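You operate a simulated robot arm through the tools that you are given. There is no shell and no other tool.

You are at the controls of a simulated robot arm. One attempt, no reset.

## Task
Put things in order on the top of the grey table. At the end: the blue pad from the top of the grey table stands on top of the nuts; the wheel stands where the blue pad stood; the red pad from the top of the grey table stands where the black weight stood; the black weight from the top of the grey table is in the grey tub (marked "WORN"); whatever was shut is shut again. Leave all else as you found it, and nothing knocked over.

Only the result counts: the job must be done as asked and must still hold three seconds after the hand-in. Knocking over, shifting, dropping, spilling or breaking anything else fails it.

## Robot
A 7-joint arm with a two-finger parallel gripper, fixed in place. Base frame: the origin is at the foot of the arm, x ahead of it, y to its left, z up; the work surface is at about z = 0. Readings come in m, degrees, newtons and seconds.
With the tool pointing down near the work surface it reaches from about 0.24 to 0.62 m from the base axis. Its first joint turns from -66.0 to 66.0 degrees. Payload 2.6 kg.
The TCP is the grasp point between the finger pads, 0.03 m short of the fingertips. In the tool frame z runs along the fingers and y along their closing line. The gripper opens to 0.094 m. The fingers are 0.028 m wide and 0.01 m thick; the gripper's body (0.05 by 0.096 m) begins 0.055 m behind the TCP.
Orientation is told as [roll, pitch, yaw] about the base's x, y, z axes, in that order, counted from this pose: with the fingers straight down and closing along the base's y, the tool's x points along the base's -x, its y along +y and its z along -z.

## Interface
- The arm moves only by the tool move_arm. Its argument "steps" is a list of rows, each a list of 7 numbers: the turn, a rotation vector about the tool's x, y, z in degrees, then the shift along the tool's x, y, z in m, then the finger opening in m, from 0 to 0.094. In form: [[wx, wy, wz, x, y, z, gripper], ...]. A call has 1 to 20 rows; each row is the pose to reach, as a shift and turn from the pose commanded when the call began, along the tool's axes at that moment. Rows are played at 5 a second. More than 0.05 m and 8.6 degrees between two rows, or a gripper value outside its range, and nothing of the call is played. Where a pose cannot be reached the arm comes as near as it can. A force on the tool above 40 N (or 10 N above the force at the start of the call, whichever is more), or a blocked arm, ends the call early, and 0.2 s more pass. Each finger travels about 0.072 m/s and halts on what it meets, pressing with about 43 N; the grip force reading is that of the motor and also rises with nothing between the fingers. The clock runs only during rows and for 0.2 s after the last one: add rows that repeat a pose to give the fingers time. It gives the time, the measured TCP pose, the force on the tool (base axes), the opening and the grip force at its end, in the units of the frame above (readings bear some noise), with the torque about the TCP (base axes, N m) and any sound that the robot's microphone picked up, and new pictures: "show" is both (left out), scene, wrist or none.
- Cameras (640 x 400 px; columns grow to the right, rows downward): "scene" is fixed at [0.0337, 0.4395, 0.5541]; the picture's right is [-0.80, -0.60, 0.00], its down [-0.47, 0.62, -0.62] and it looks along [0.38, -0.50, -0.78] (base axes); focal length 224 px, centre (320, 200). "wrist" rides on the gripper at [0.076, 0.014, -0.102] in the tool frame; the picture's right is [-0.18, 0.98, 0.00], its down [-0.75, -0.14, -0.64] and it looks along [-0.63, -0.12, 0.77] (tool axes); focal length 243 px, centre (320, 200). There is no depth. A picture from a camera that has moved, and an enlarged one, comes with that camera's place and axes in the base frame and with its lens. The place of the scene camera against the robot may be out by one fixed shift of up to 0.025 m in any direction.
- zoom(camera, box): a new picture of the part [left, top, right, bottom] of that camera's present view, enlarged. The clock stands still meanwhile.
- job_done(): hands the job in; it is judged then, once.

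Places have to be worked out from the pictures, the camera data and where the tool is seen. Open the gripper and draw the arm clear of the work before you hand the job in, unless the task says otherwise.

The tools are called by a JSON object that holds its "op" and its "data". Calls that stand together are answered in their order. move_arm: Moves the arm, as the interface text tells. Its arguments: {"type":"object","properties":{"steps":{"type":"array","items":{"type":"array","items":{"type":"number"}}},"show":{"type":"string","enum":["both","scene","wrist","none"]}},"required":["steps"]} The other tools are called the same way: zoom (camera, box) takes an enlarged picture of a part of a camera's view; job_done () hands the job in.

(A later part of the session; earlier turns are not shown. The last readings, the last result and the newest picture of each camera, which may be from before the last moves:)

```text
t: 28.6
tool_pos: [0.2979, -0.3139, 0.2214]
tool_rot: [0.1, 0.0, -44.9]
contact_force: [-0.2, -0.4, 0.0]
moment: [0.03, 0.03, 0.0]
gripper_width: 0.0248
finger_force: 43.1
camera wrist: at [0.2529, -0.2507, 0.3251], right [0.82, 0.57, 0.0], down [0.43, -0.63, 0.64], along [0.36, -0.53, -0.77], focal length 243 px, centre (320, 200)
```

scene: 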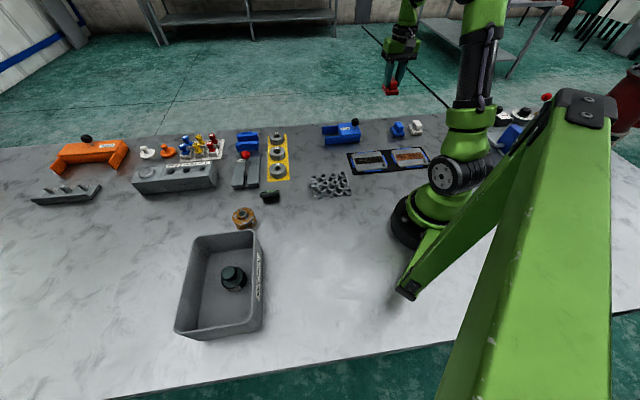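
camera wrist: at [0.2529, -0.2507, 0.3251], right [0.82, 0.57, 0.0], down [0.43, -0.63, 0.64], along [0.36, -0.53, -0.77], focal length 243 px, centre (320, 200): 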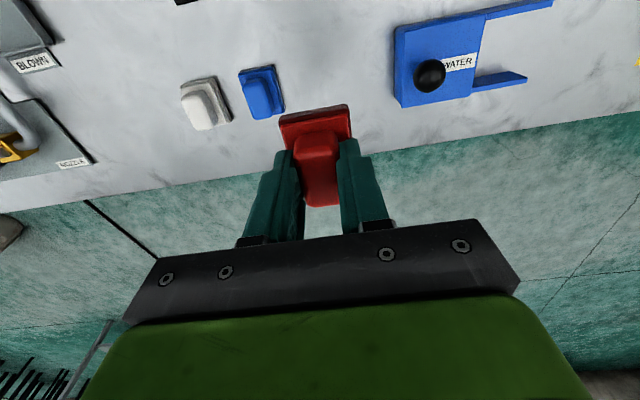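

The red pad is held securely. I'll carry it high across to above the spot where the weight stood (0.2027, 0.261).

{"op": "move_arm", "data": {"steps": [[0, 0, -5, 0.0066, 0.0408, 0, 0.015], [0, 0, -10, 0.0168, 0.0802, 0, 0.015], [0, 0, -15, 0.0308, 0.1179, 0, 0.015], [0, 0, -20, 0.0482, 0.1537, 0, 0.015], [0, 0, -25, 0.0685, 0.1872, 0, 0.015], [0, 0, -30, 0.0919, 0.218, 0, 0.015], [0, 0, -35, 0.1177, 0.2461, 0, 0.015], [0, 0, -40, 0.1457, 0.2711, 0, 0.015], [0, 0, -45, 0.1756, 0.293, 0, 0.015], [0, 0, -50, 0.2071, 0.3116, 0, 0.015], [0, 0, -55, 0.2397, 0.3268, 0, 0.015], [0, 0, -60, 0.2732, 0.3386, 0, 0.015], [0, 0, -65, 0.3072, 0.3469, 0, 0.015], [0, 0, -70, 0.3412, 0.3517, 0, 0.015], [0, 0, -75, 0.3751, 0.3533, 0, 0.015], [0, 0, -80, 0.4085, 0.3515, 0, 0.015], [0, 0, -85, 0.4409, 0.3465, 0, 0.015], [0, 0, -90, 0.4723, 0.3384, 0, 0.015], [0, 0, -90, 0.4723, 0.3384, 0, 0.015]], "show": "both"}}

```text
t: 32.6
tool_pos: [0.2016, 0.2614, 0.2207]
tool_rot: [0.0, -0.1, 45.1]
contact_force: [0.1, 0.2, 0.3]
moment: [-0.04, 0.02, -0.01]
gripper_width: 0.0248
finger_force: 43.5
camera wrist: at [0.1367, 0.2177, 0.3238], right [-0.57, 0.82, 0.0], down [0.63, 0.43, 0.64], along [0.53, 0.36, -0.77], focal length 243 px, centre (320, 200)
```

scene: 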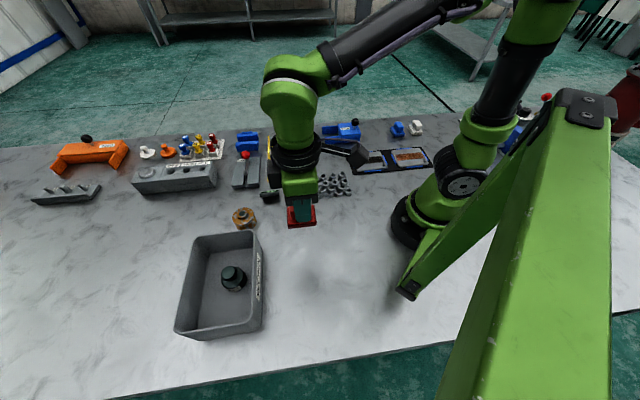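
wrist: 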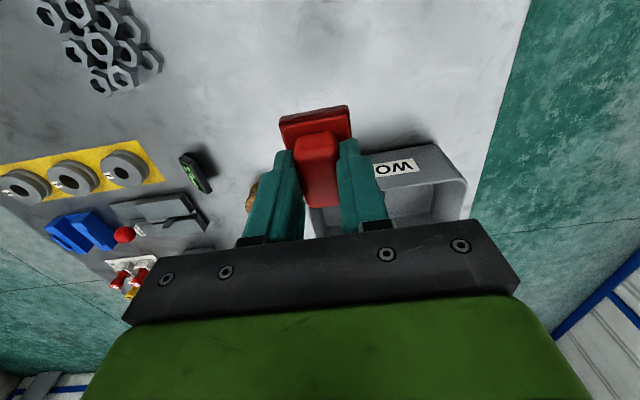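

The red pad is over the weight's old spot. I'll lower it to about 5 mm above the table, then gently to contact.

{"op": "move_arm", "data": {"steps": [[0, 0, 0, 0, 0, 0.04, 0.015], [0, 0, 0, 0, 0, 0.08, 0.015], [0, 0, 0, 0, 0, 0.12, 0.015], [0, 0, 0, 0, 0, 0.145, 0.015], [0, 0, 0, 0, 0, 0.16, 0.015], [0, 0, 0, 0, 0, 0.166, 0.015], [0, 0, 0, 0, 0, 0.168, 0.015], [0, 0, 0, 0, 0, 0.169, 0.015], [0, 0, 0, 0, 0, 0.17, 0.015], [0, 0, 0, 0, 0, 0.17, 0.015]], "show": "both"}}

```text
t: 34.8
tool_pos: [0.2028, 0.2608, 0.051]
tool_rot: [-0.1, 0.1, 45.0]
contact_force: [0.2, 0.8, 0.5]
moment: [0.01, -0.01, 0.0]
gripper_width: 0.0249
finger_force: 43.1
camera wrist: at [0.1378, 0.2173, 0.154], right [-0.57, 0.82, 0.0], down [0.63, 0.43, 0.64], along [0.53, 0.36, -0.77], focal length 243 px, centre (320, 200)
```

scene: 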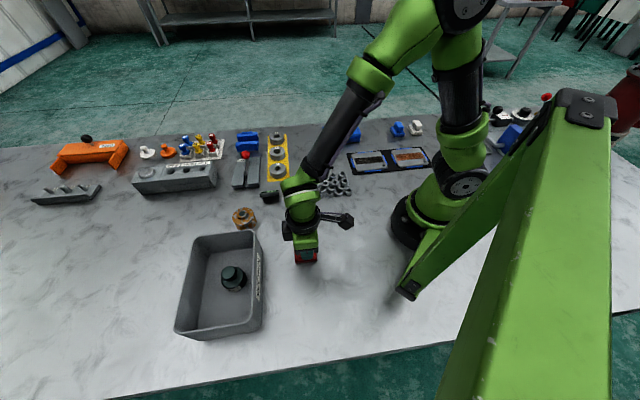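
wrist: 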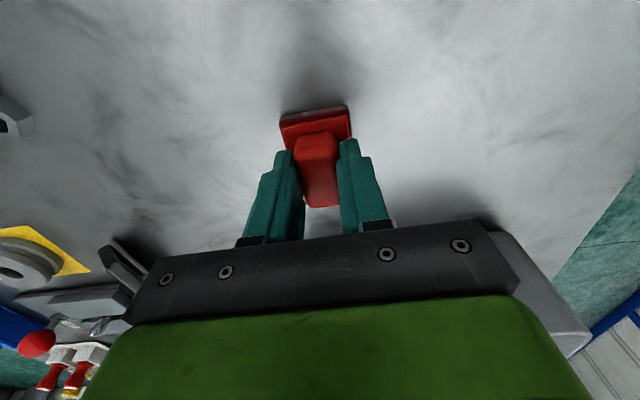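

Nearly touching, with negligible force. I'll lower another 1 mm to check for contact.

{"op": "move_arm", "data": {"steps": [[0, 0, 0, 0, 0, 0.0005, 0.015], [0, 0, 0, 0, 0, 0.001, 0.015], [0, 0, 0, 0, 0, 0.001, 0.015]], "show": "none"}}

```text
t: 35.6
tool_pos: [0.2028, 0.2608, 0.0495]
tool_rot: [0.1, -0.2, 45.0]
contact_force: [-7.5, -5.3, 26.9]
moment: [-0.22, 0.29, 0.02]
gripper_width: 0.0249
finger_force: 43.4
```

Contact confirmed. I'll relieve the pressure, open, and rise.

{"op": "move_arm", "data": {"steps": [[0, 0, 0, 0, 0, -0.0008, 0.015], [0, 0, 0, 0, 0, -0.0008, 0.015], [0, 0, 0, 0, 0, -0.0008, 0.035], [0, 0, 0, 0, 0, -0.0008, 0.05], [0, 0, 0, 0, 0, -0.0008, 0.05], [0, 0, 0, 0, 0, -0.02, 0.05], [0, 0, 0, 0, 0, -0.05, 0.05], [0, 0, 0, 0, 0, -0.09, 0.06], [0, 0, 0, 0, 0, -0.13, 0.06], [0, 0, 0, 0, 0, -0.17, 0.06], [0, 0, 0, 0, 0, -0.17, 0.06]], "show": "both"}}

```text
t: 38.0
tool_pos: [0.2026, 0.2601, 0.2185]
tool_rot: [0.1, 0.0, 45.0]
contact_force: [0.4, 0.5, 0.8]
moment: [0.01, -0.02, -0.01]
gripper_width: 0.0601
finger_force: 0.1
camera wrist: at [0.1377, 0.2165, 0.3216], right [-0.57, 0.82, 0.0], down [0.63, 0.43, 0.64], along [0.53, 0.36, -0.77], focal length 243 px, centre (320, 200)
```

scene: 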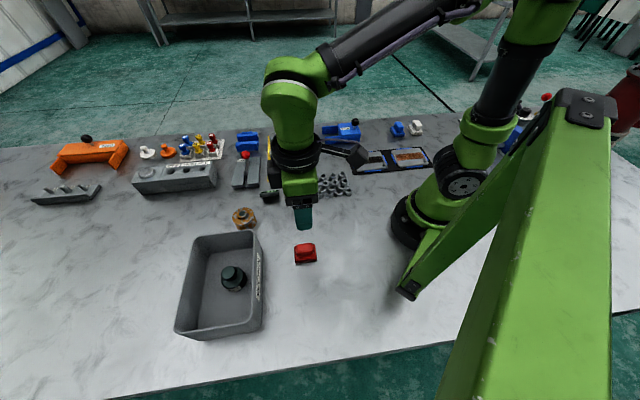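
wrist: 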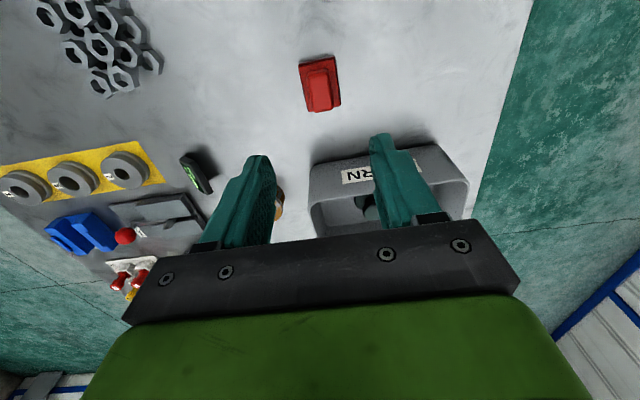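

The red pad stands upright on the weight's spot. Next I'll swing back high to above the blue pad.

{"op": "move_arm", "data": {"steps": [[0, 0, 4.5, -0.0078, -0.0309, 0, 0.06], [0, 0, 9, -0.0127, -0.0629, 0, 0.06], [0, 0, 13.5, -0.0145, -0.0957, 0, 0.06], [0, 0, 18, -0.0132, -0.1291, 0, 0.06], [0, 0, 22.5, -0.0085, -0.1626, 0, 0.06], [0, 0, 27, -0.0005, -0.1961, 0, 0.06], [0, 0, 31.5, 0.011, -0.229, 0, 0.06], [0, 0, 36, 0.0257, -0.2613, 0, 0.06], [0, 0, 40.5, 0.0437, -0.2923, 0, 0.06], [0, 0, 45, 0.0648, -0.3219, 0, 0.06], [0, 0, 49.5, 0.0892, -0.3498, 0, 0.06], [0, 0, 54, 0.1164, -0.3755, 0, 0.06], [0, 0, 58.5, 0.1464, -0.3987, 0, 0.06], [0, 0, 63, 0.1788, -0.4192, 0, 0.06], [0, 0, 67.5, 0.2136, -0.4368, 0, 0.06], [0, 0, 72, 0.2504, -0.4511, 0, 0.06], [0, 0, 76.5, 0.2888, -0.462, 0, 0.06], [0, 0, 81, 0.3285, -0.4692, 0, 0.06], [0, 0, 85.5, 0.3694, -0.4726, 0, 0.06], [0, 0, 90, 0.4109, -0.4721, 0, 0.06]], "show": "both"}}

{"op": "zoom", "data": {"camera": "wrist", "box": [270, 35, 370, 115]}}

```text
t: 42.2
tool_pos: [0.2462, -0.3643, 0.2207]
tool_rot: [0.1, 0.0, -45.0]
contact_force: [0.5, 0.0, -0.1]
moment: [-0.03, 0.01, 0.02]
gripper_width: 0.0598
finger_force: 0.1
camera wrist: at [0.2016, -0.2997, 0.3241], right [0.83, 0.56, 0.0], down [0.43, -0.63, 0.64], along [0.36, -0.53, -0.77], focal length 243 px, centre (320, 200)
```

scene: 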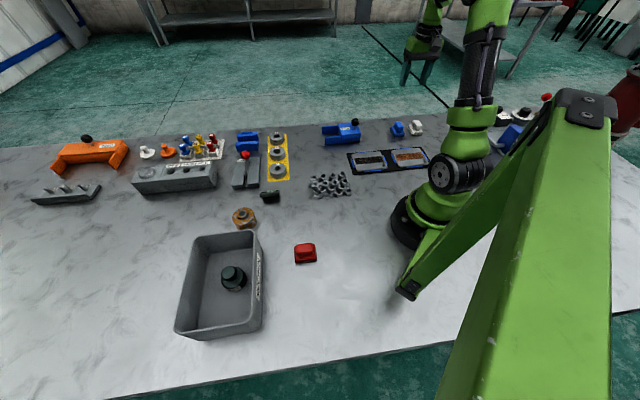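
wrist: 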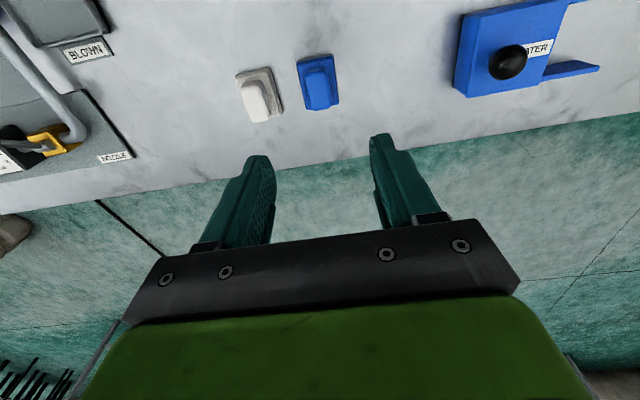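

```text
5.00 times, centred on (320, 75) of wrist
camera zoom: at [0.2016, -0.2997, 0.3241], right [0.83, 0.56, 0.0], down [0.43, -0.63, 0.64], along [0.36, -0.53, -0.77], focal length 1213 px, centre (320, 825)
```

zoom: 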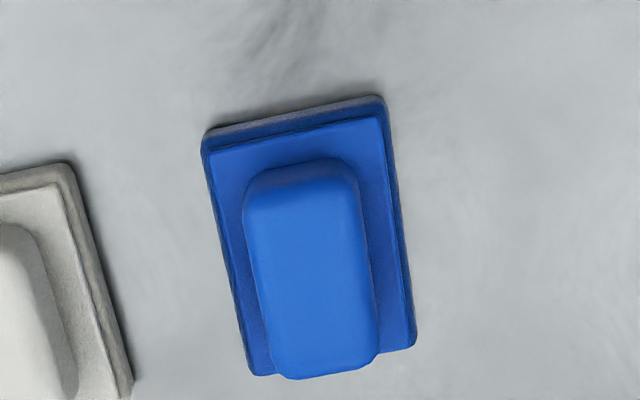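

The blue pad is centred within about 2 mm and has the same orientation as the red one had. I'll apply the small correction, descend to handle height, and grip.

{"op": "move_arm", "data": {"steps": [[0, 0, 0, -0.001, -0.0016, 0.04, 0.06], [0, 0, 0, -0.001, -0.0016, 0.08, 0.06], [0, 0, 0, -0.001, -0.0016, 0.12, 0.06], [0, 0, 0, -0.001, -0.0016, 0.145, 0.06], [0, 0, 0, -0.001, -0.0016, 0.16, 0.06], [0, 0, 0, -0.001, -0.0016, 0.169, 0.06], [0, 0, 0, -0.001, -0.0016, 0.169, 0.06]], "show": "wrist"}}

```text
t: 43.8
tool_pos: [0.2462, -0.3662, 0.0498]
tool_rot: [0.0, 0.0, -45.0]
contact_force: [-0.3, -0.3, -0.8]
moment: [0.0, 0.0, 0.02]
gripper_width: 0.0601
finger_force: 0.0
camera wrist: at [0.2017, -0.3018, 0.1533], right [0.82, 0.57, 0.0], down [0.43, -0.63, 0.64], along [0.36, -0.53, -0.77], focal length 243 px, centre (320, 200)
```

wrist: 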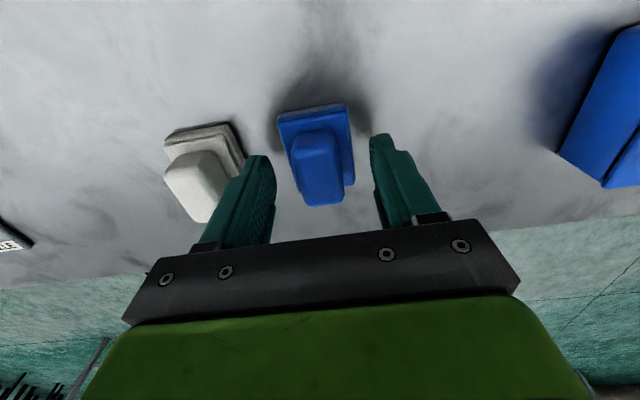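

It's well centred between the fingers. I'll close and lift.

{"op": "move_arm", "data": {"steps": [[0, 0, 0, 0, 0, 0, 0.035], [0, 0, 0, 0, 0, 0, 0.015], [0, 0, 0, 0, 0, 0, 0.015], [0, 0, 0, 0, 0, 0, 0.015], [0, 0, 0, 0, 0, -0.01, 0.015], [0, 0, 0, 0, 0, -0.03, 0.015], [0, 0, 0, 0, 0, -0.065, 0.015], [0, 0, 0, 0, 0, -0.1, 0.015], [0, 0, 0, 0, 0, -0.135, 0.015], [0, 0, 0, 0, 0, -0.17, 0.015], [0, 0, 0, 0, 0, -0.17, 0.015]], "show": "both"}}

```text
t: 46.2
tool_pos: [0.2452, -0.3655, 0.2211]
tool_rot: [0.0, -0.1, -45.0]
contact_force: [0.1, 0.2, 0.3]
moment: [0.0, 0.02, -0.03]
gripper_width: 0.0247
finger_force: 43.3
camera wrist: at [0.2008, -0.3015, 0.3237], right [0.82, 0.57, 0.0], down [0.43, -0.63, 0.64], along [0.36, -0.53, -0.77], focal length 243 px, centre (320, 200)
```

scene: 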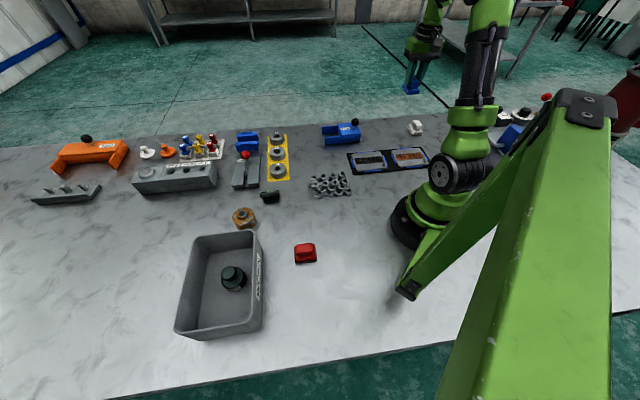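
wrist: 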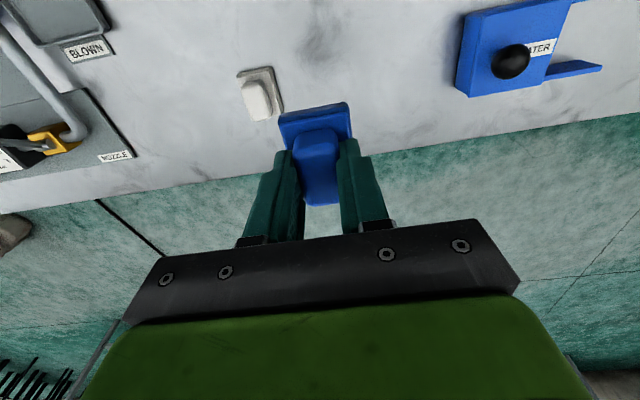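

The blue pad is held. I'll carry it high toward the nuts, stopping slightly beyond them so the wrist camera can see the pile before placing.

{"op": "move_arm", "data": {"steps": [[0, 0, -6.43, 0.0018, 0.0373, 0, 0.015], [0, 0, -12.86, 0.0069, 0.0738, 0, 0.015], [0, 0, -19.29, 0.015, 0.109, 0, 0.015], [0, 0, -25.72, 0.0259, 0.1428, 0, 0.015], [0, 0, -32.15, 0.0395, 0.175, 0, 0.015], [0, 0, -38.58, 0.0557, 0.2054, 0, 0.015], [0, 0, -45.01, 0.074, 0.2336, 0, 0.015], [0, 0, -51.44, 0.0945, 0.2597, 0, 0.015], [0, 0, -57.87, 0.1167, 0.2834, 0, 0.015], [0, 0, -64.3, 0.1404, 0.3046, 0, 0.015], [0, 0, -70.73, 0.1654, 0.3234, 0, 0.015], [0, 0, -77.16, 0.1915, 0.3394, 0, 0.015], [0, 0, -83.59, 0.2184, 0.3528, 0, 0.015], [0, 0, -90, 0.2459, 0.3635, 0, 0.015], [0, 0, -90, 0.2459, 0.3635, 0, 0.015]], "show": "both"}}

{"op": "zoom", "data": {"camera": "wrist", "box": [240, 0, 400, 120]}}

```text
t: 49.4
tool_pos: [0.3297, 0.0678, 0.2207]
tool_rot: [0.1, 0.0, 45.2]
contact_force: [0.4, -0.1, -0.5]
moment: [0.01, 0.0, 0.0]
gripper_width: 0.0247
finger_force: 42.9
camera wrist: at [0.2643, 0.0233, 0.3235], right [-0.57, 0.82, 0.0], down [0.63, 0.43, 0.64], along [0.53, 0.36, -0.77], focal length 243 px, centre (320, 200)
```

scene: 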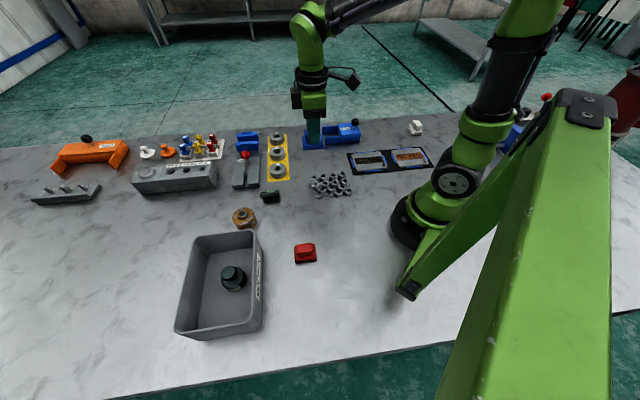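
wrist: 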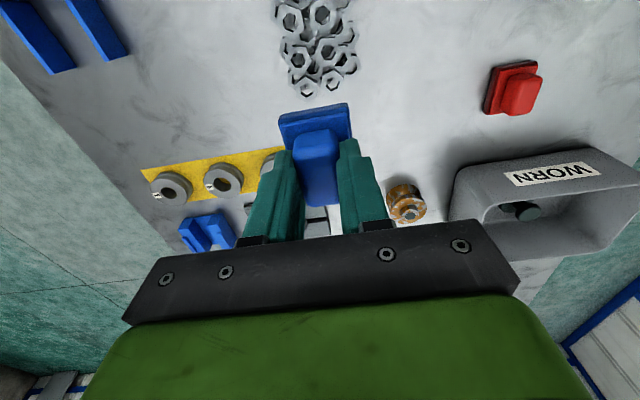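

```text
3.33 times, centred on (320, 60) of wrist
camera zoom: at [0.2643, 0.0233, 0.3235], right [-0.57, 0.82, 0.0], down [0.63, 0.43, 0.64], along [0.53, 0.36, -0.77], focal length 809 px, centre (320, 667)
```

zoom: 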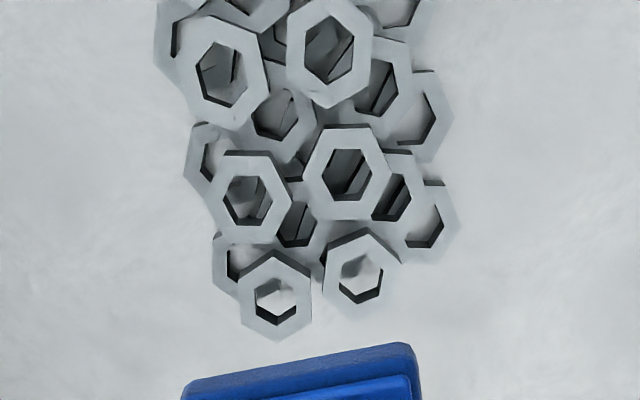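

The pile is in view just inside the pad. I'll zoom tighter on the nuts in both cameras to check how flat the top layer is.

{"op": "zoom", "data": {"camera": "wrist", "box": [265, 0, 375, 105]}}

{"op": "zoom", "data": {"camera": "scene", "box": [302, 165, 358, 202]}}

```text
3.81 times, centred on (320, 52) of wrist
camera zoom: at [0.2643, 0.0233, 0.3235], right [-0.57, 0.82, 0.0], down [0.63, 0.43, 0.64], along [0.53, 0.36, -0.77], focal length 924 px, centre (320, 762)
```

zoom: 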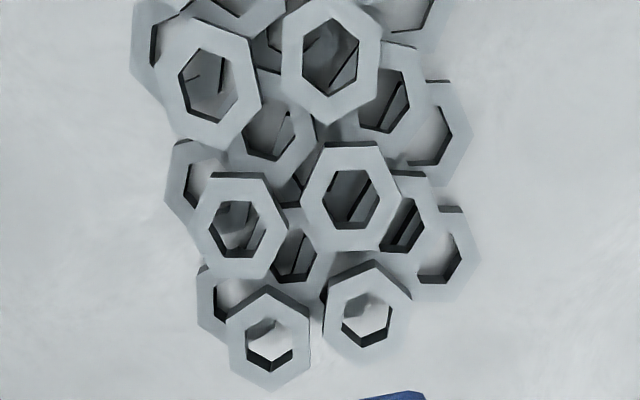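

```text
10.81 times, centred on (330, 184) of scene
camera zoom: at [0.0337, 0.4395, 0.5541], right [-0.8, -0.6, 0.0], down [-0.47, 0.62, -0.62], along [0.38, -0.5, -0.78], focal length 2419 px, centre (212, 378)
```

zoom: 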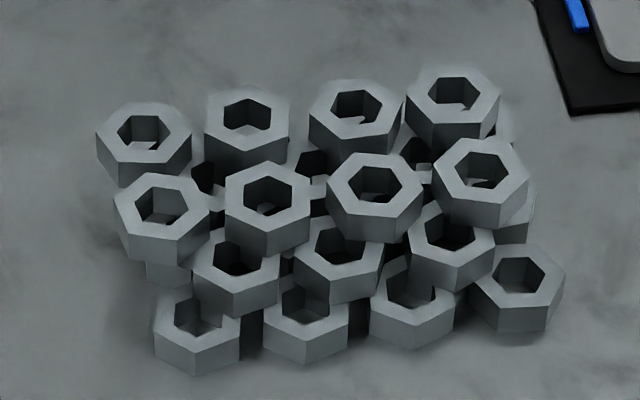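

Both views agree the middle nuts of the two top rows are level at z≈0.03, centred near (0.297, 0.032). I'll move the pad over that point and lower to about 14 mm above the nuts.

{"op": "move_arm", "data": {"steps": [[0, 0, 0, 0.0232, -0.0007, 0, 0.015], [0, 0, 0, 0.0463, -0.0013, 0, 0.015], [0, 0, 0, 0.0463, -0.0013, 0.04, 0.015], [0, 0, 0, 0.0463, -0.0013, 0.075, 0.015], [0, 0, 0, 0.0463, -0.0013, 0.105, 0.015], [0, 0, 0, 0.0463, -0.0013, 0.125, 0.015], [0, 0, 0, 0.0463, -0.0013, 0.125, 0.015]], "show": "both"}}

{"op": "zoom", "data": {"camera": "scene", "box": [290, 140, 370, 210]}}

{"op": "zoom", "data": {"camera": "wrist", "box": [220, 40, 420, 180]}}

```text
t: 51.0
tool_pos: [0.2974, 0.0338, 0.0936]
tool_rot: [-0.1, 0.0, 45.0]
contact_force: [1.0, -0.4, -0.3]
moment: [0.04, 0.02, 0.02]
gripper_width: 0.0251
finger_force: 43.0
camera wrist: at [0.2322, -0.0109, 0.1978], right [-0.57, 0.82, 0.0], down [0.63, 0.43, 0.64], along [0.53, 0.36, -0.77], focal length 243 px, centre (320, 200)
```

scene: 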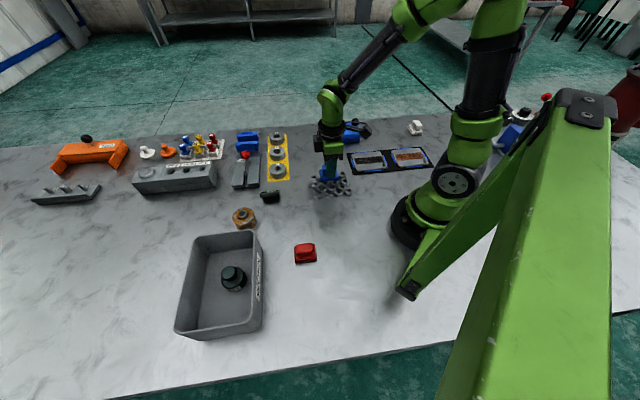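
wrist: 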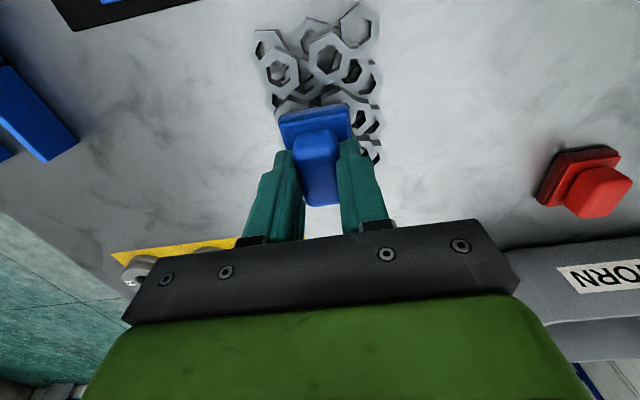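

```text
5.71 times, centred on (330, 175) of scene
camera zoom: at [0.0337, 0.4395, 0.5541], right [-0.8, -0.6, 0.0], down [-0.47, 0.62, -0.62], along [0.38, -0.5, -0.78], focal length 1278 px, centre (263, 343)
```

zoom: 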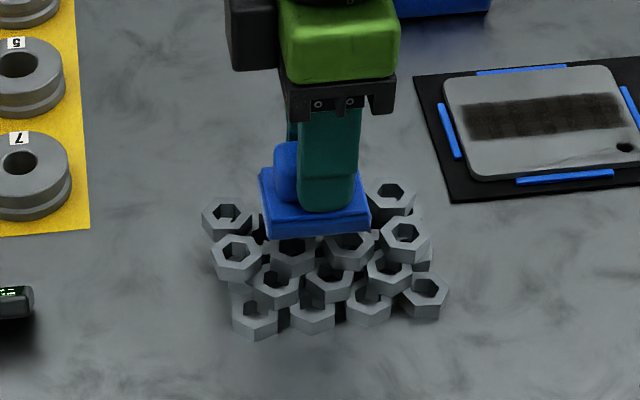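

```text
2.86 times, centred on (320, 110) of wrist
camera zoom: at [0.2322, -0.0109, 0.1978], right [-0.57, 0.82, 0.0], down [0.63, 0.43, 0.64], along [0.53, 0.36, -0.77], focal length 693 px, centre (320, 457)
```

zoom: 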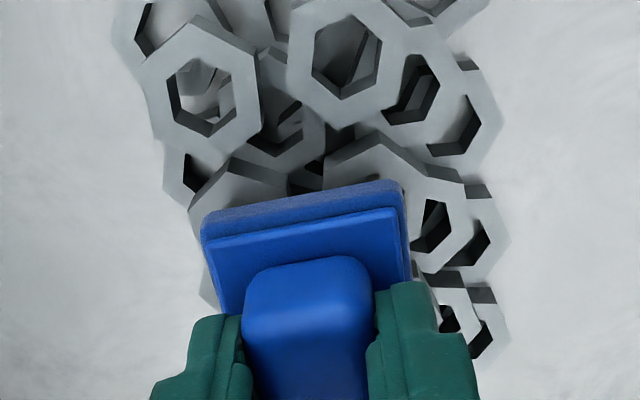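

The pad sits over the middle four top nuts, as planned. I'll lower it slowly, first to about 4 mm above and then in half-millimetre steps.

{"op": "move_arm", "data": {"steps": [[0, 0, 0, 0, 0, 0.004, 0.015], [0, 0, 0, 0, 0, 0.008, 0.015], [0, 0, 0, 0, 0, 0.009, 0.015], [0, 0, 0, 0, 0, 0.01, 0.015], [0, 0, 0, 0, 0, 0.0105, 0.015], [0, 0, 0, 0, 0, 0.011, 0.015], [0, 0, 0, 0, 0, 0.011, 0.015]], "show": "none"}}

```text
t: 52.6
tool_pos: [0.2966, 0.0319, 0.0849]
tool_rot: [0.0, 0.0, 44.9]
contact_force: [0.0, 0.2, -0.4]
moment: [0.01, 0.01, 0.01]
gripper_width: 0.0249
finger_force: 43.4
```

No contact yet, with the pad's bottom at z≈0.034. I'll continue in half-millimetre steps.

{"op": "move_arm", "data": {"steps": [[0, 0, 0, 0, 0, 0.0005, 0.015], [0, 0, 0, 0, 0, 0.001, 0.015], [0, 0, 0, 0, 0, 0.0015, 0.015], [0, 0, 0, 0, 0, 0.002, 0.015], [0, 0, 0, 0, 0, 0.002, 0.015]], "show": "none"}}

```text
t: 53.8
tool_pos: [0.2987, 0.0315, 0.0824]
tool_rot: [-0.1, -0.1, 45.0]
contact_force: [-11.9, -1.3, 37.6]
moment: [-0.11, 0.6, 0.01]
gripper_width: 0.0248
finger_force: 42.7
```

Solid contact centred under the tool (about 38 N), so the nuts' top is near z≈0.033. I'll ease up to relieve the load.

{"op": "move_arm", "data": {"steps": [[0, 0, 0, 0, 0, -0.0006, 0.015], [0, 0, 0, 0, 0, -0.0011, 0.015], [0, 0, 0, 0, 0, -0.0011, 0.015]], "show": "both"}}

{"op": "zoom", "data": {"camera": "scene", "box": [290, 140, 370, 210]}}

```text
t: 54.6
tool_pos: [0.298, 0.0317, 0.0813]
tool_rot: [-0.1, 0.0, 45.1]
contact_force: [3.4, 0.9, 5.6]
moment: [0.11, -0.2, -0.02]
gripper_width: 0.0246
finger_force: 42.8
camera wrist: at [0.2327, -0.0125, 0.1866], right [-0.57, 0.82, 0.0], down [0.63, 0.43, 0.64], along [0.53, 0.36, -0.77], focal length 243 px, centre (320, 200)
```

scene: 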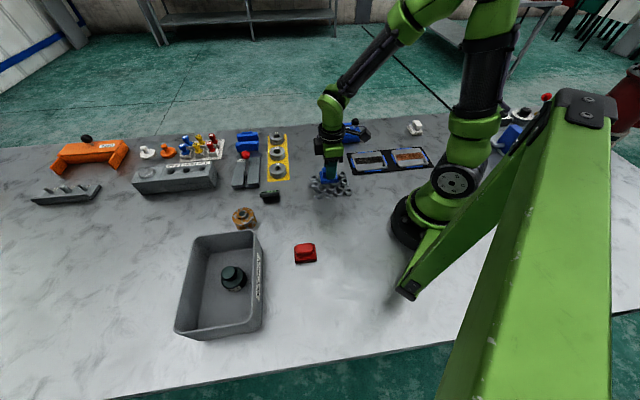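
wrist: 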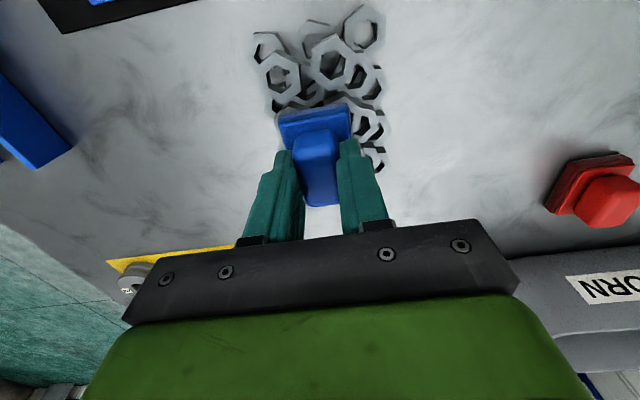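

```text
5.71 times, centred on (330, 175) of scene
camera zoom: at [0.0337, 0.4395, 0.5541], right [-0.8, -0.6, 0.0], down [-0.47, 0.62, -0.62], along [0.38, -0.5, -0.78], focal length 1278 px, centre (263, 343)
```

zoom: 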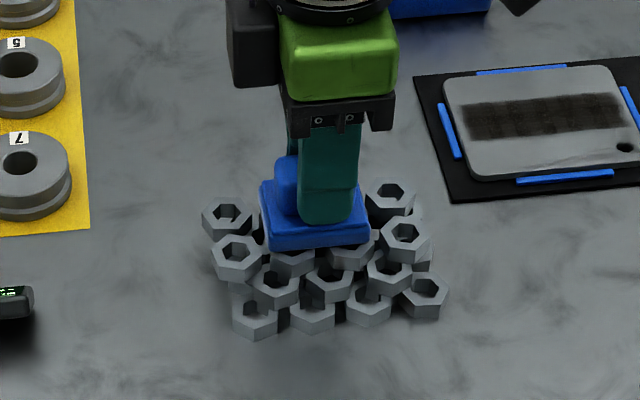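

The pad rests on the nuts with 5 N remaining. I'll zoom in to check how its edges lie relative to the nuts before releasing.

{"op": "zoom", "data": {"camera": "scene", "box": [310, 160, 360, 195]}}

{"op": "zoom", "data": {"camera": "wrist", "box": [240, 0, 400, 180]}}

```text
11.43 times, centred on (335, 178) of scene
camera zoom: at [0.0337, 0.4395, 0.5541], right [-0.8, -0.6, 0.0], down [-0.47, 0.62, -0.62], along [0.38, -0.5, -0.78], focal length 2557 px, centre (149, 457)
```

zoom: 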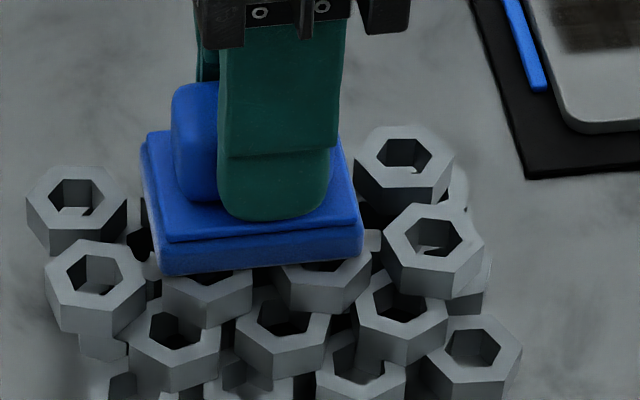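

```text
2.22 times, centred on (320, 90) of wrist
camera zoom: at [0.2327, -0.0125, 0.1866], right [-0.57, 0.82, 0.0], down [0.63, 0.43, 0.64], along [0.53, 0.36, -0.77], focal length 539 px, centre (320, 444)
```

zoom: 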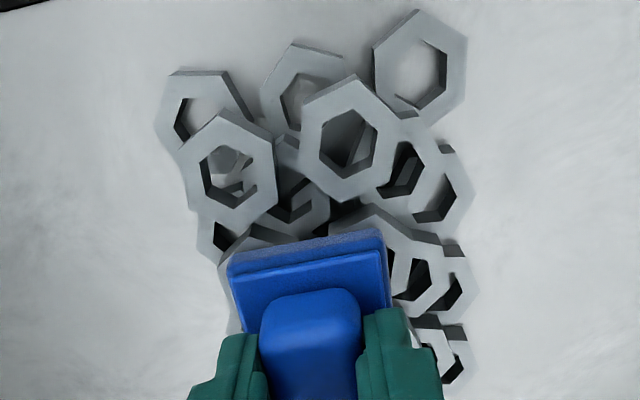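

Along the rows the pad is centred, but across them it sits about 6 mm toward the back row. I'll lift it 5 mm, shift it 6 mm toward the front row, and set it down again for full support.

{"op": "move_arm", "data": {"steps": [[0, 0, 0, 0, 0, -0.003, 0.015], [0, 0, 0, 0, 0, -0.006, 0.015], [0, 0, 0, 0, 0.003, -0.006, 0.015], [0, 0, 0, 0, 0.006, -0.006, 0.015], [0, 0, 0, 0, 0.006, -0.004, 0.015], [0, 0, 0, 0, 0.006, -0.002, 0.015], [0, 0, 0, 0, 0.006, -0.001, 0.015], [0, 0, 0, 0, 0.006, -0.0005, 0.015], [0, 0, 0, 0, 0.006, -0.0005, 0.015]], "show": "scene"}}

{"op": "zoom", "data": {"camera": "scene", "box": [310, 160, 360, 195]}}

```text
t: 56.6
tool_pos: [0.2941, 0.0352, 0.0844]
tool_rot: [0.0, 0.1, 45.1]
contact_force: [0.6, -0.5, -0.5]
moment: [0.02, 0.01, -0.02]
gripper_width: 0.0248
finger_force: 43.0
```

scene: 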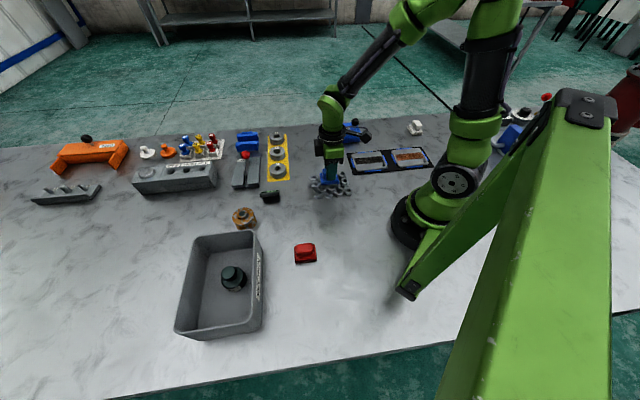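

```text
11.43 times, centred on (335, 178) of scene
camera zoom: at [0.0337, 0.4395, 0.5541], right [-0.8, -0.6, 0.0], down [-0.47, 0.62, -0.62], along [0.38, -0.5, -0.78], focal length 2557 px, centre (149, 457)
```

zoom: 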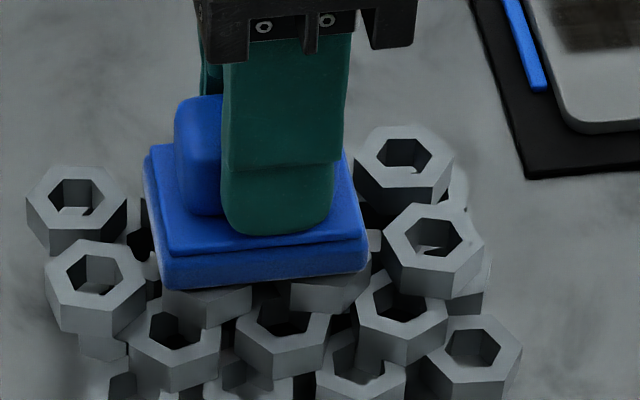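

The pad now covers the fronts of the near-row nuts. I'll lower the last millimetre to contact.

{"op": "move_arm", "data": {"steps": [[0, 0, 0, 0, 0, 0.0004, 0.015], [0, 0, 0, 0, 0, 0.0008, 0.015], [0, 0, 0, 0, 0, 0.0008, 0.015]], "show": "none"}}

```text
t: 57.4
tool_pos: [0.2928, 0.0356, 0.0841]
tool_rot: [0.1, 0.0, 45.0]
contact_force: [0.4, 0.2, 0.0]
moment: [0.0, 0.0, 0.01]
gripper_width: 0.0248
finger_force: 43.1
```

{"op": "move_arm", "data": {"steps": [[0, 0, 0, 0, 0, 0.0004, 0.015], [0, 0, 0, 0, 0, 0.0008, 0.015], [0, 0, 0, 0, 0, 0.0008, 0.015]], "show": "none"}}

```text
t: 58.2
tool_pos: [0.294, 0.0362, 0.0831]
tool_rot: [-0.1, -0.2, 45.0]
contact_force: [-8.3, 2.8, 27.8]
moment: [0.08, 0.36, -0.02]
gripper_width: 0.0247
finger_force: 43.3
```

Contact at 28 N, centred. I'll ease off, open gently, and check before withdrawing.

{"op": "move_arm", "data": {"steps": [[0, 0, 0, 0, 0, -0.0005, 0.015], [0, 0, 0, 0, 0, -0.0007, 0.015], [0, 0, 0, 0, 0, -0.0007, 0.026], [0, 0, 0, 0, 0, -0.0007, 0.035], [0, 0, 0, 0, 0, -0.0007, 0.045], [0, 0, 0, 0, 0, -0.0007, 0.05], [0, 0, 0, 0, 0, -0.0007, 0.05]], "show": "both"}}

{"op": "zoom", "data": {"camera": "scene", "box": [310, 160, 360, 195]}}

```text
t: 59.8
tool_pos: [0.2937, 0.0362, 0.0825]
tool_rot: [0.0, 0.1, 45.1]
contact_force: [0.3, 0.3, 0.2]
moment: [0.0, 0.01, -0.01]
gripper_width: 0.0499
finger_force: 0.1
camera wrist: at [0.228, -0.0081, 0.1864], right [-0.57, 0.82, 0.0], down [0.63, 0.43, 0.64], along [0.53, 0.36, -0.77], focal length 243 px, centre (320, 200)
```

scene: 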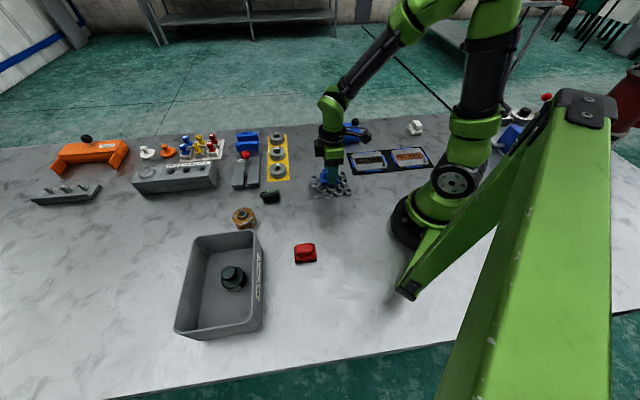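
wrist: 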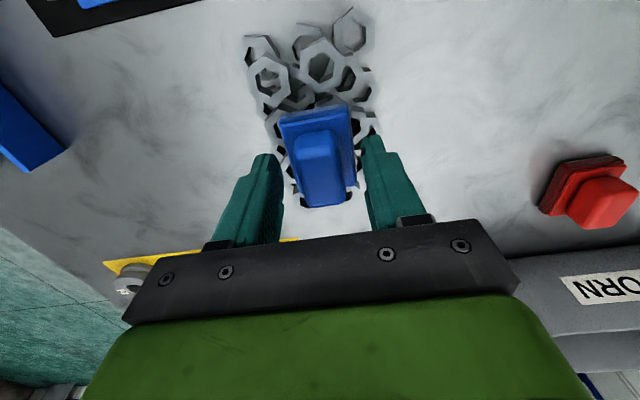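

```text
11.43 times, centred on (335, 178) of scene
camera zoom: at [0.0337, 0.4395, 0.5541], right [-0.8, -0.6, 0.0], down [-0.47, 0.62, -0.62], along [0.38, -0.5, -0.78], focal length 2557 px, centre (149, 457)
```

zoom: 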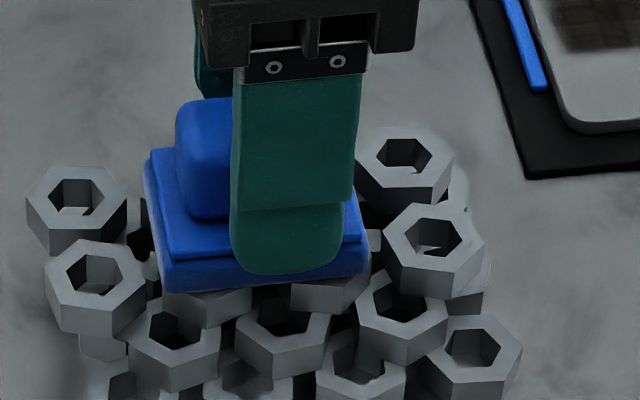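

The pad stays put with the fingers open. I'll rise straight up and fly over to the rusty wheel at about (0.400, 0.290).

{"op": "move_arm", "data": {"steps": [[0, 0, 0, 0, 0, -0.02, 0.05], [0, 0, 0, 0, 0, -0.06, 0.05], [0, 0, 0, 0, 0, -0.1, 0.06], [0, 0, 0, 0, 0, -0.14, 0.08], [0, 0, 1, -0.0365, 0.0148, -0.14, 0.09], [0, 0, 2.5, -0.0731, 0.0296, -0.14, 0.09], [0, 0, 4, -0.1096, 0.0444, -0.14, 0.09], [0, 0, 5.5, -0.1462, 0.0592, -0.14, 0.09], [0, 0, 7, -0.1827, 0.074, -0.14, 0.09], [0, 0, 8, -0.2193, 0.0888, -0.14, 0.09], [0, 0, 9, -0.2558, 0.1036, -0.14, 0.09], [0, 0, 9, -0.2558, 0.1036, -0.14, 0.09]], "show": "both"}}

{"op": "zoom", "data": {"camera": "wrist", "box": [260, 30, 380, 140]}}

{"op": "zoom", "data": {"camera": "scene", "box": [300, 150, 370, 205]}}

```text
t: 62.4
tool_pos: [0.4013, 0.2902, 0.2252]
tool_rot: [0.1, 0.0, 36.0]
contact_force: [-0.9, 0.2, 0.0]
moment: [-0.01, -0.01, -0.04]
gripper_width: 0.0898
finger_force: 0.0
camera wrist: at [0.3298, 0.257, 0.3282], right [-0.43, 0.9, 0.0], down [0.69, 0.33, 0.64], along [0.58, 0.28, -0.77], focal length 243 px, centre (320, 200)
```

scene: 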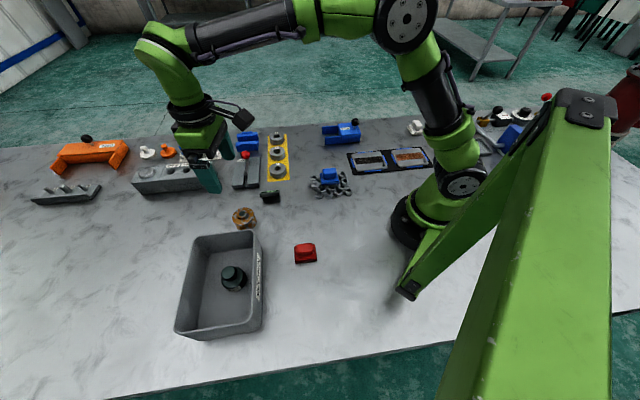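
wrist: 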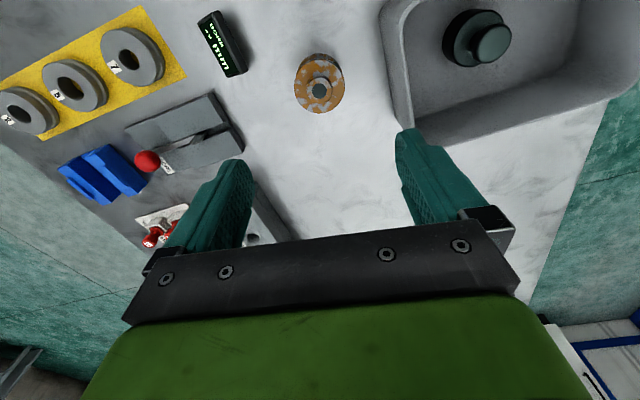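

```text
3.64 times, centred on (320, 85) of wrist
camera zoom: at [0.3298, 0.257, 0.3282], right [-0.43, 0.9, 0.0], down [0.69, 0.33, 0.64], along [0.58, 0.28, -0.77], focal length 882 px, centre (320, 618)
```

zoom: 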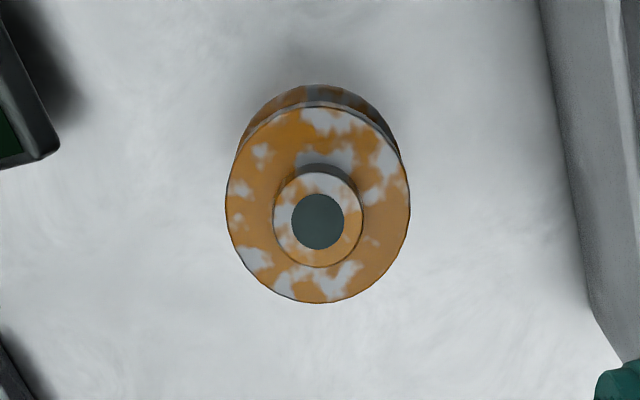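

```text
7.27 times, centred on (335, 178) of scene
camera zoom: at [0.0337, 0.4395, 0.5541], right [-0.8, -0.6, 0.0], down [-0.47, 0.62, -0.62], along [0.38, -0.5, -0.78], focal length 1627 px, centre (211, 364)
```

zoom: 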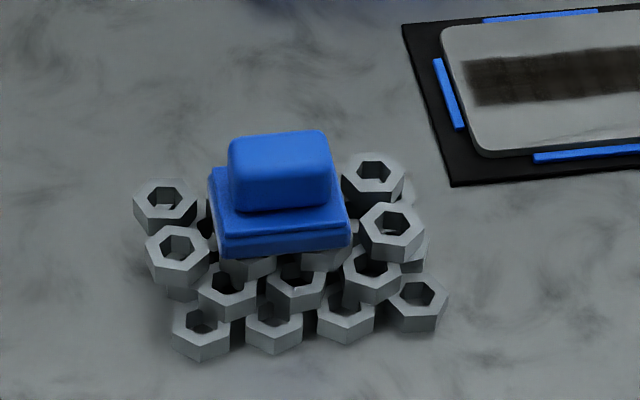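

The blue pad sits squarely on the nuts. The wheel is centred under the tool, and the tub wall is about 60 mm away. I'll narrow the opening to 75 mm and descend around the wheel.

{"op": "move_arm", "data": {"steps": [[0, 0, 0, 0, 0, 0.02, 0.075], [0, 0, 0, 0, 0, 0.06, 0.075], [0, 0, 0, 0, 0, 0.1, 0.075], [0, 0, 0, 0, 0, 0.125, 0.075], [0, 0, 0, 0, 0, 0.125, 0.075]], "show": "both"}}

```text
t: 63.6
tool_pos: [0.4015, 0.2891, 0.0978]
tool_rot: [0.0, 0.0, 36.1]
contact_force: [-0.1, 0.6, -0.1]
moment: [0.0, 0.01, 0.0]
gripper_width: 0.0751
finger_force: 0.0
camera wrist: at [0.3298, 0.2556, 0.2024], right [-0.43, 0.9, 0.0], down [0.69, 0.33, 0.64], along [0.58, 0.28, -0.77], focal length 243 px, centre (320, 200)
```

scene: 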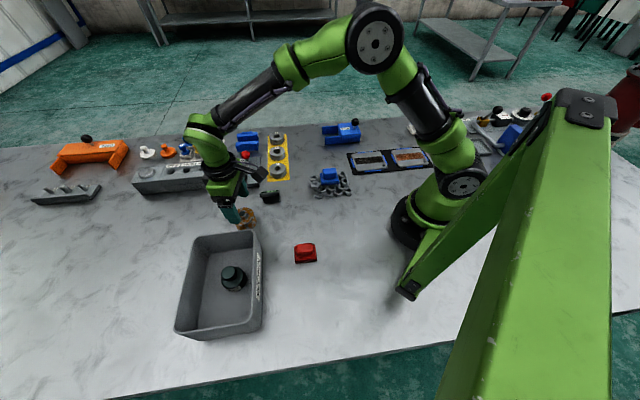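
wrist: 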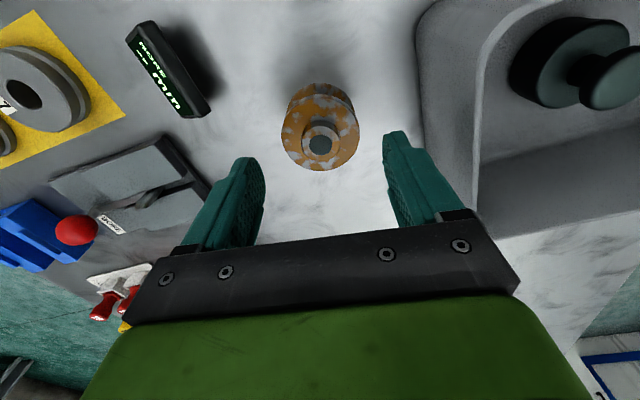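

It's centred with good clearance to the tub. I'll descend the remaining 62 mm and grip the wheel.

{"op": "move_arm", "data": {"steps": [[0, 0, 0, 0, 0, 0.025, 0.075], [0, 0, 0, 0, 0, 0.045, 0.075], [0, 0, 0, 0, 0, 0.056, 0.075], [0, 0, 0, 0, 0, 0.0617, 0.075], [0, 0, 0, 0, 0, 0.0617, 0.075], [0, 0, 0, 0, 0, 0.0617, 0.06], [0, 0, 0, 0, 0, 0.0617, 0.045], [0, 0, 0, 0, 0, 0.0617, 0.045], [0, 0, 0, 0, 0, 0.0617, 0.045]], "show": "both"}}

```text
t: 65.6
tool_pos: [0.401, 0.2888, 0.0366]
tool_rot: [0.0, 0.0, 36.0]
contact_force: [1.1, -0.7, 0.1]
moment: [-0.07, -0.12, -0.02]
gripper_width: 0.0588
finger_force: 43.3
camera wrist: at [0.3294, 0.256, 0.1404], right [-0.43, 0.9, 0.0], down [0.69, 0.33, 0.64], along [0.58, 0.28, -0.77], focal length 243 px, centre (320, 200)
```

scene: 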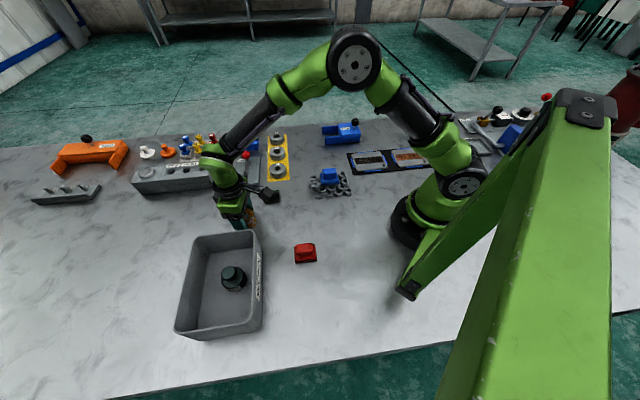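
wrist: 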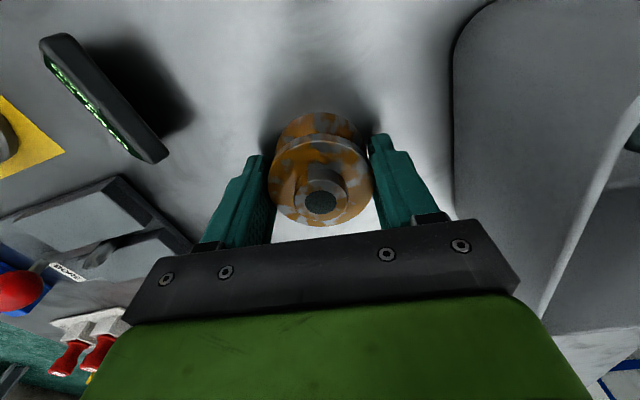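

The wheel is gripped at 58.8 mm. I'll lift it straight up.

{"op": "move_arm", "data": {"steps": [[0, 0, 0, 0, 0, -0.01, 0.045], [0, 0, 0, 0, 0, -0.03, 0.045], [0, 0, 0, 0, 0, -0.065, 0.045], [0, 0, 0, 0, 0, -0.105, 0.045], [0, 0, 0, 0, 0, -0.145, 0.045], [0, 0, 0, 0, 0, -0.186, 0.045], [0, 0, 0, 0, 0, -0.186, 0.045]], "show": "both"}}

```text
t: 67.2
tool_pos: [0.3998, 0.2898, 0.2231]
tool_rot: [0.0, 0.0, 36.1]
contact_force: [0.4, -0.6, -5.5]
moment: [-0.02, 0.02, 0.01]
gripper_width: 0.0586
finger_force: 43.2
camera wrist: at [0.3286, 0.2561, 0.3265], right [-0.43, 0.9, 0.0], down [0.69, 0.33, 0.64], along [0.58, 0.28, -0.77], focal length 243 px, centre (320, 200)
```

scene: 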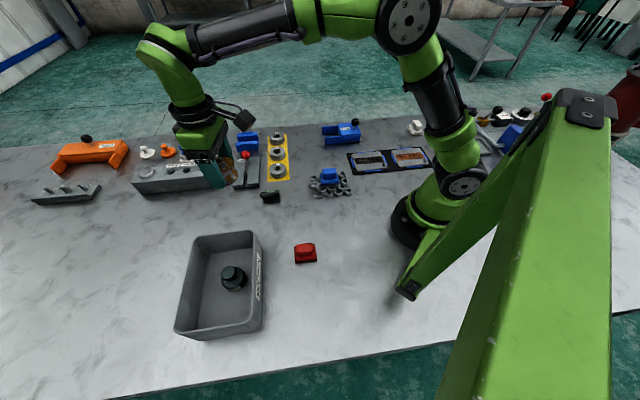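
wrist: 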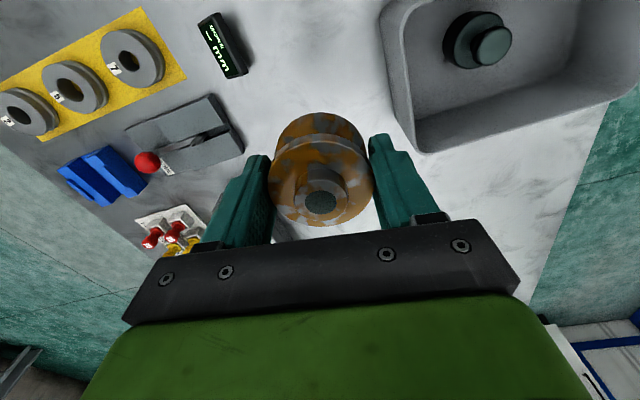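

The wheel is held (5.5 N). I'll carry it high around to above the blue pad's old spot (0.2456, -0.3652).

{"op": "move_arm", "data": {"steps": [[0, 0, 4.263, 0.0047, -0.0416, 0, 0.045], [0, 0, 8.526, 0.0128, -0.0823, 0, 0.045], [0, 0, 12.789, 0.0243, -0.1219, 0, 0.045], [0, 0, 17.053, 0.0391, -0.1602, 0, 0.045], [0, 0, 21.316, 0.0568, -0.1971, 0, 0.045], [0, 0, 25.579, 0.0775, -0.2319, 0, 0.045], [0, 0, 29.842, 0.1011, -0.2646, 0, 0.045], [0, 0, 34.105, 0.127, -0.2951, 0, 0.045], [0, 0, 38.368, 0.1554, -0.3231, 0, 0.045], [0, 0, 42.632, 0.1858, -0.3484, 0, 0.045], [0, 0, 46.895, 0.2181, -0.3711, 0, 0.045], [0, 0, 51.158, 0.252, -0.3906, 0, 0.045], [0, 0, 55.421, 0.2872, -0.4072, 0, 0.045], [0, 0, 59.684, 0.3234, -0.4204, 0, 0.045], [0, 0, 63.947, 0.3604, -0.4307, 0, 0.045], [0, 0, 68.21, 0.3979, -0.4377, 0, 0.045], [0, 0, 72.474, 0.4356, -0.4415, 0, 0.045], [0, 0, 76.737, 0.4732, -0.4421, 0, 0.045], [0, 0, 81, 0.5106, -0.4394, 0, 0.045], [0, 0, 81, 0.5106, -0.4394, 0, 0.045]], "show": "both"}}

```text
t: 71.4
tool_pos: [0.2469, -0.3656, 0.223]
tool_rot: [0.0, -0.1, -45.0]
contact_force: [0.1, 0.1, -5.8]
moment: [-0.01, 0.01, -0.01]
gripper_width: 0.0589
finger_force: 42.6
camera wrist: at [0.2016, -0.3005, 0.327], right [0.82, 0.57, 0.0], down [0.43, -0.63, 0.64], along [0.36, -0.53, -0.77], focal length 243 px, centre (320, 200)
```

scene: 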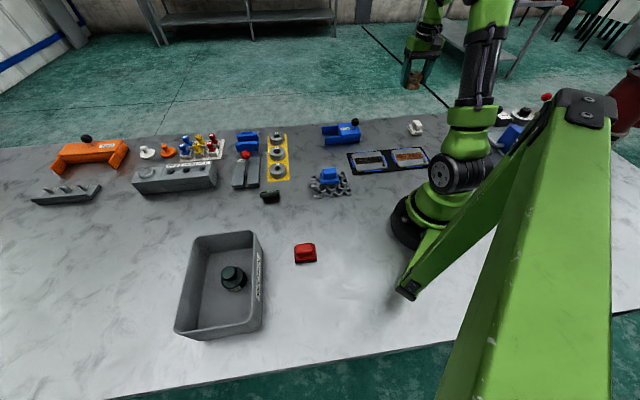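
wrist: 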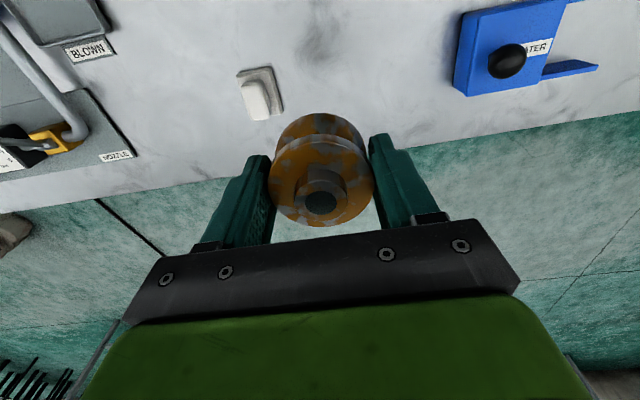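

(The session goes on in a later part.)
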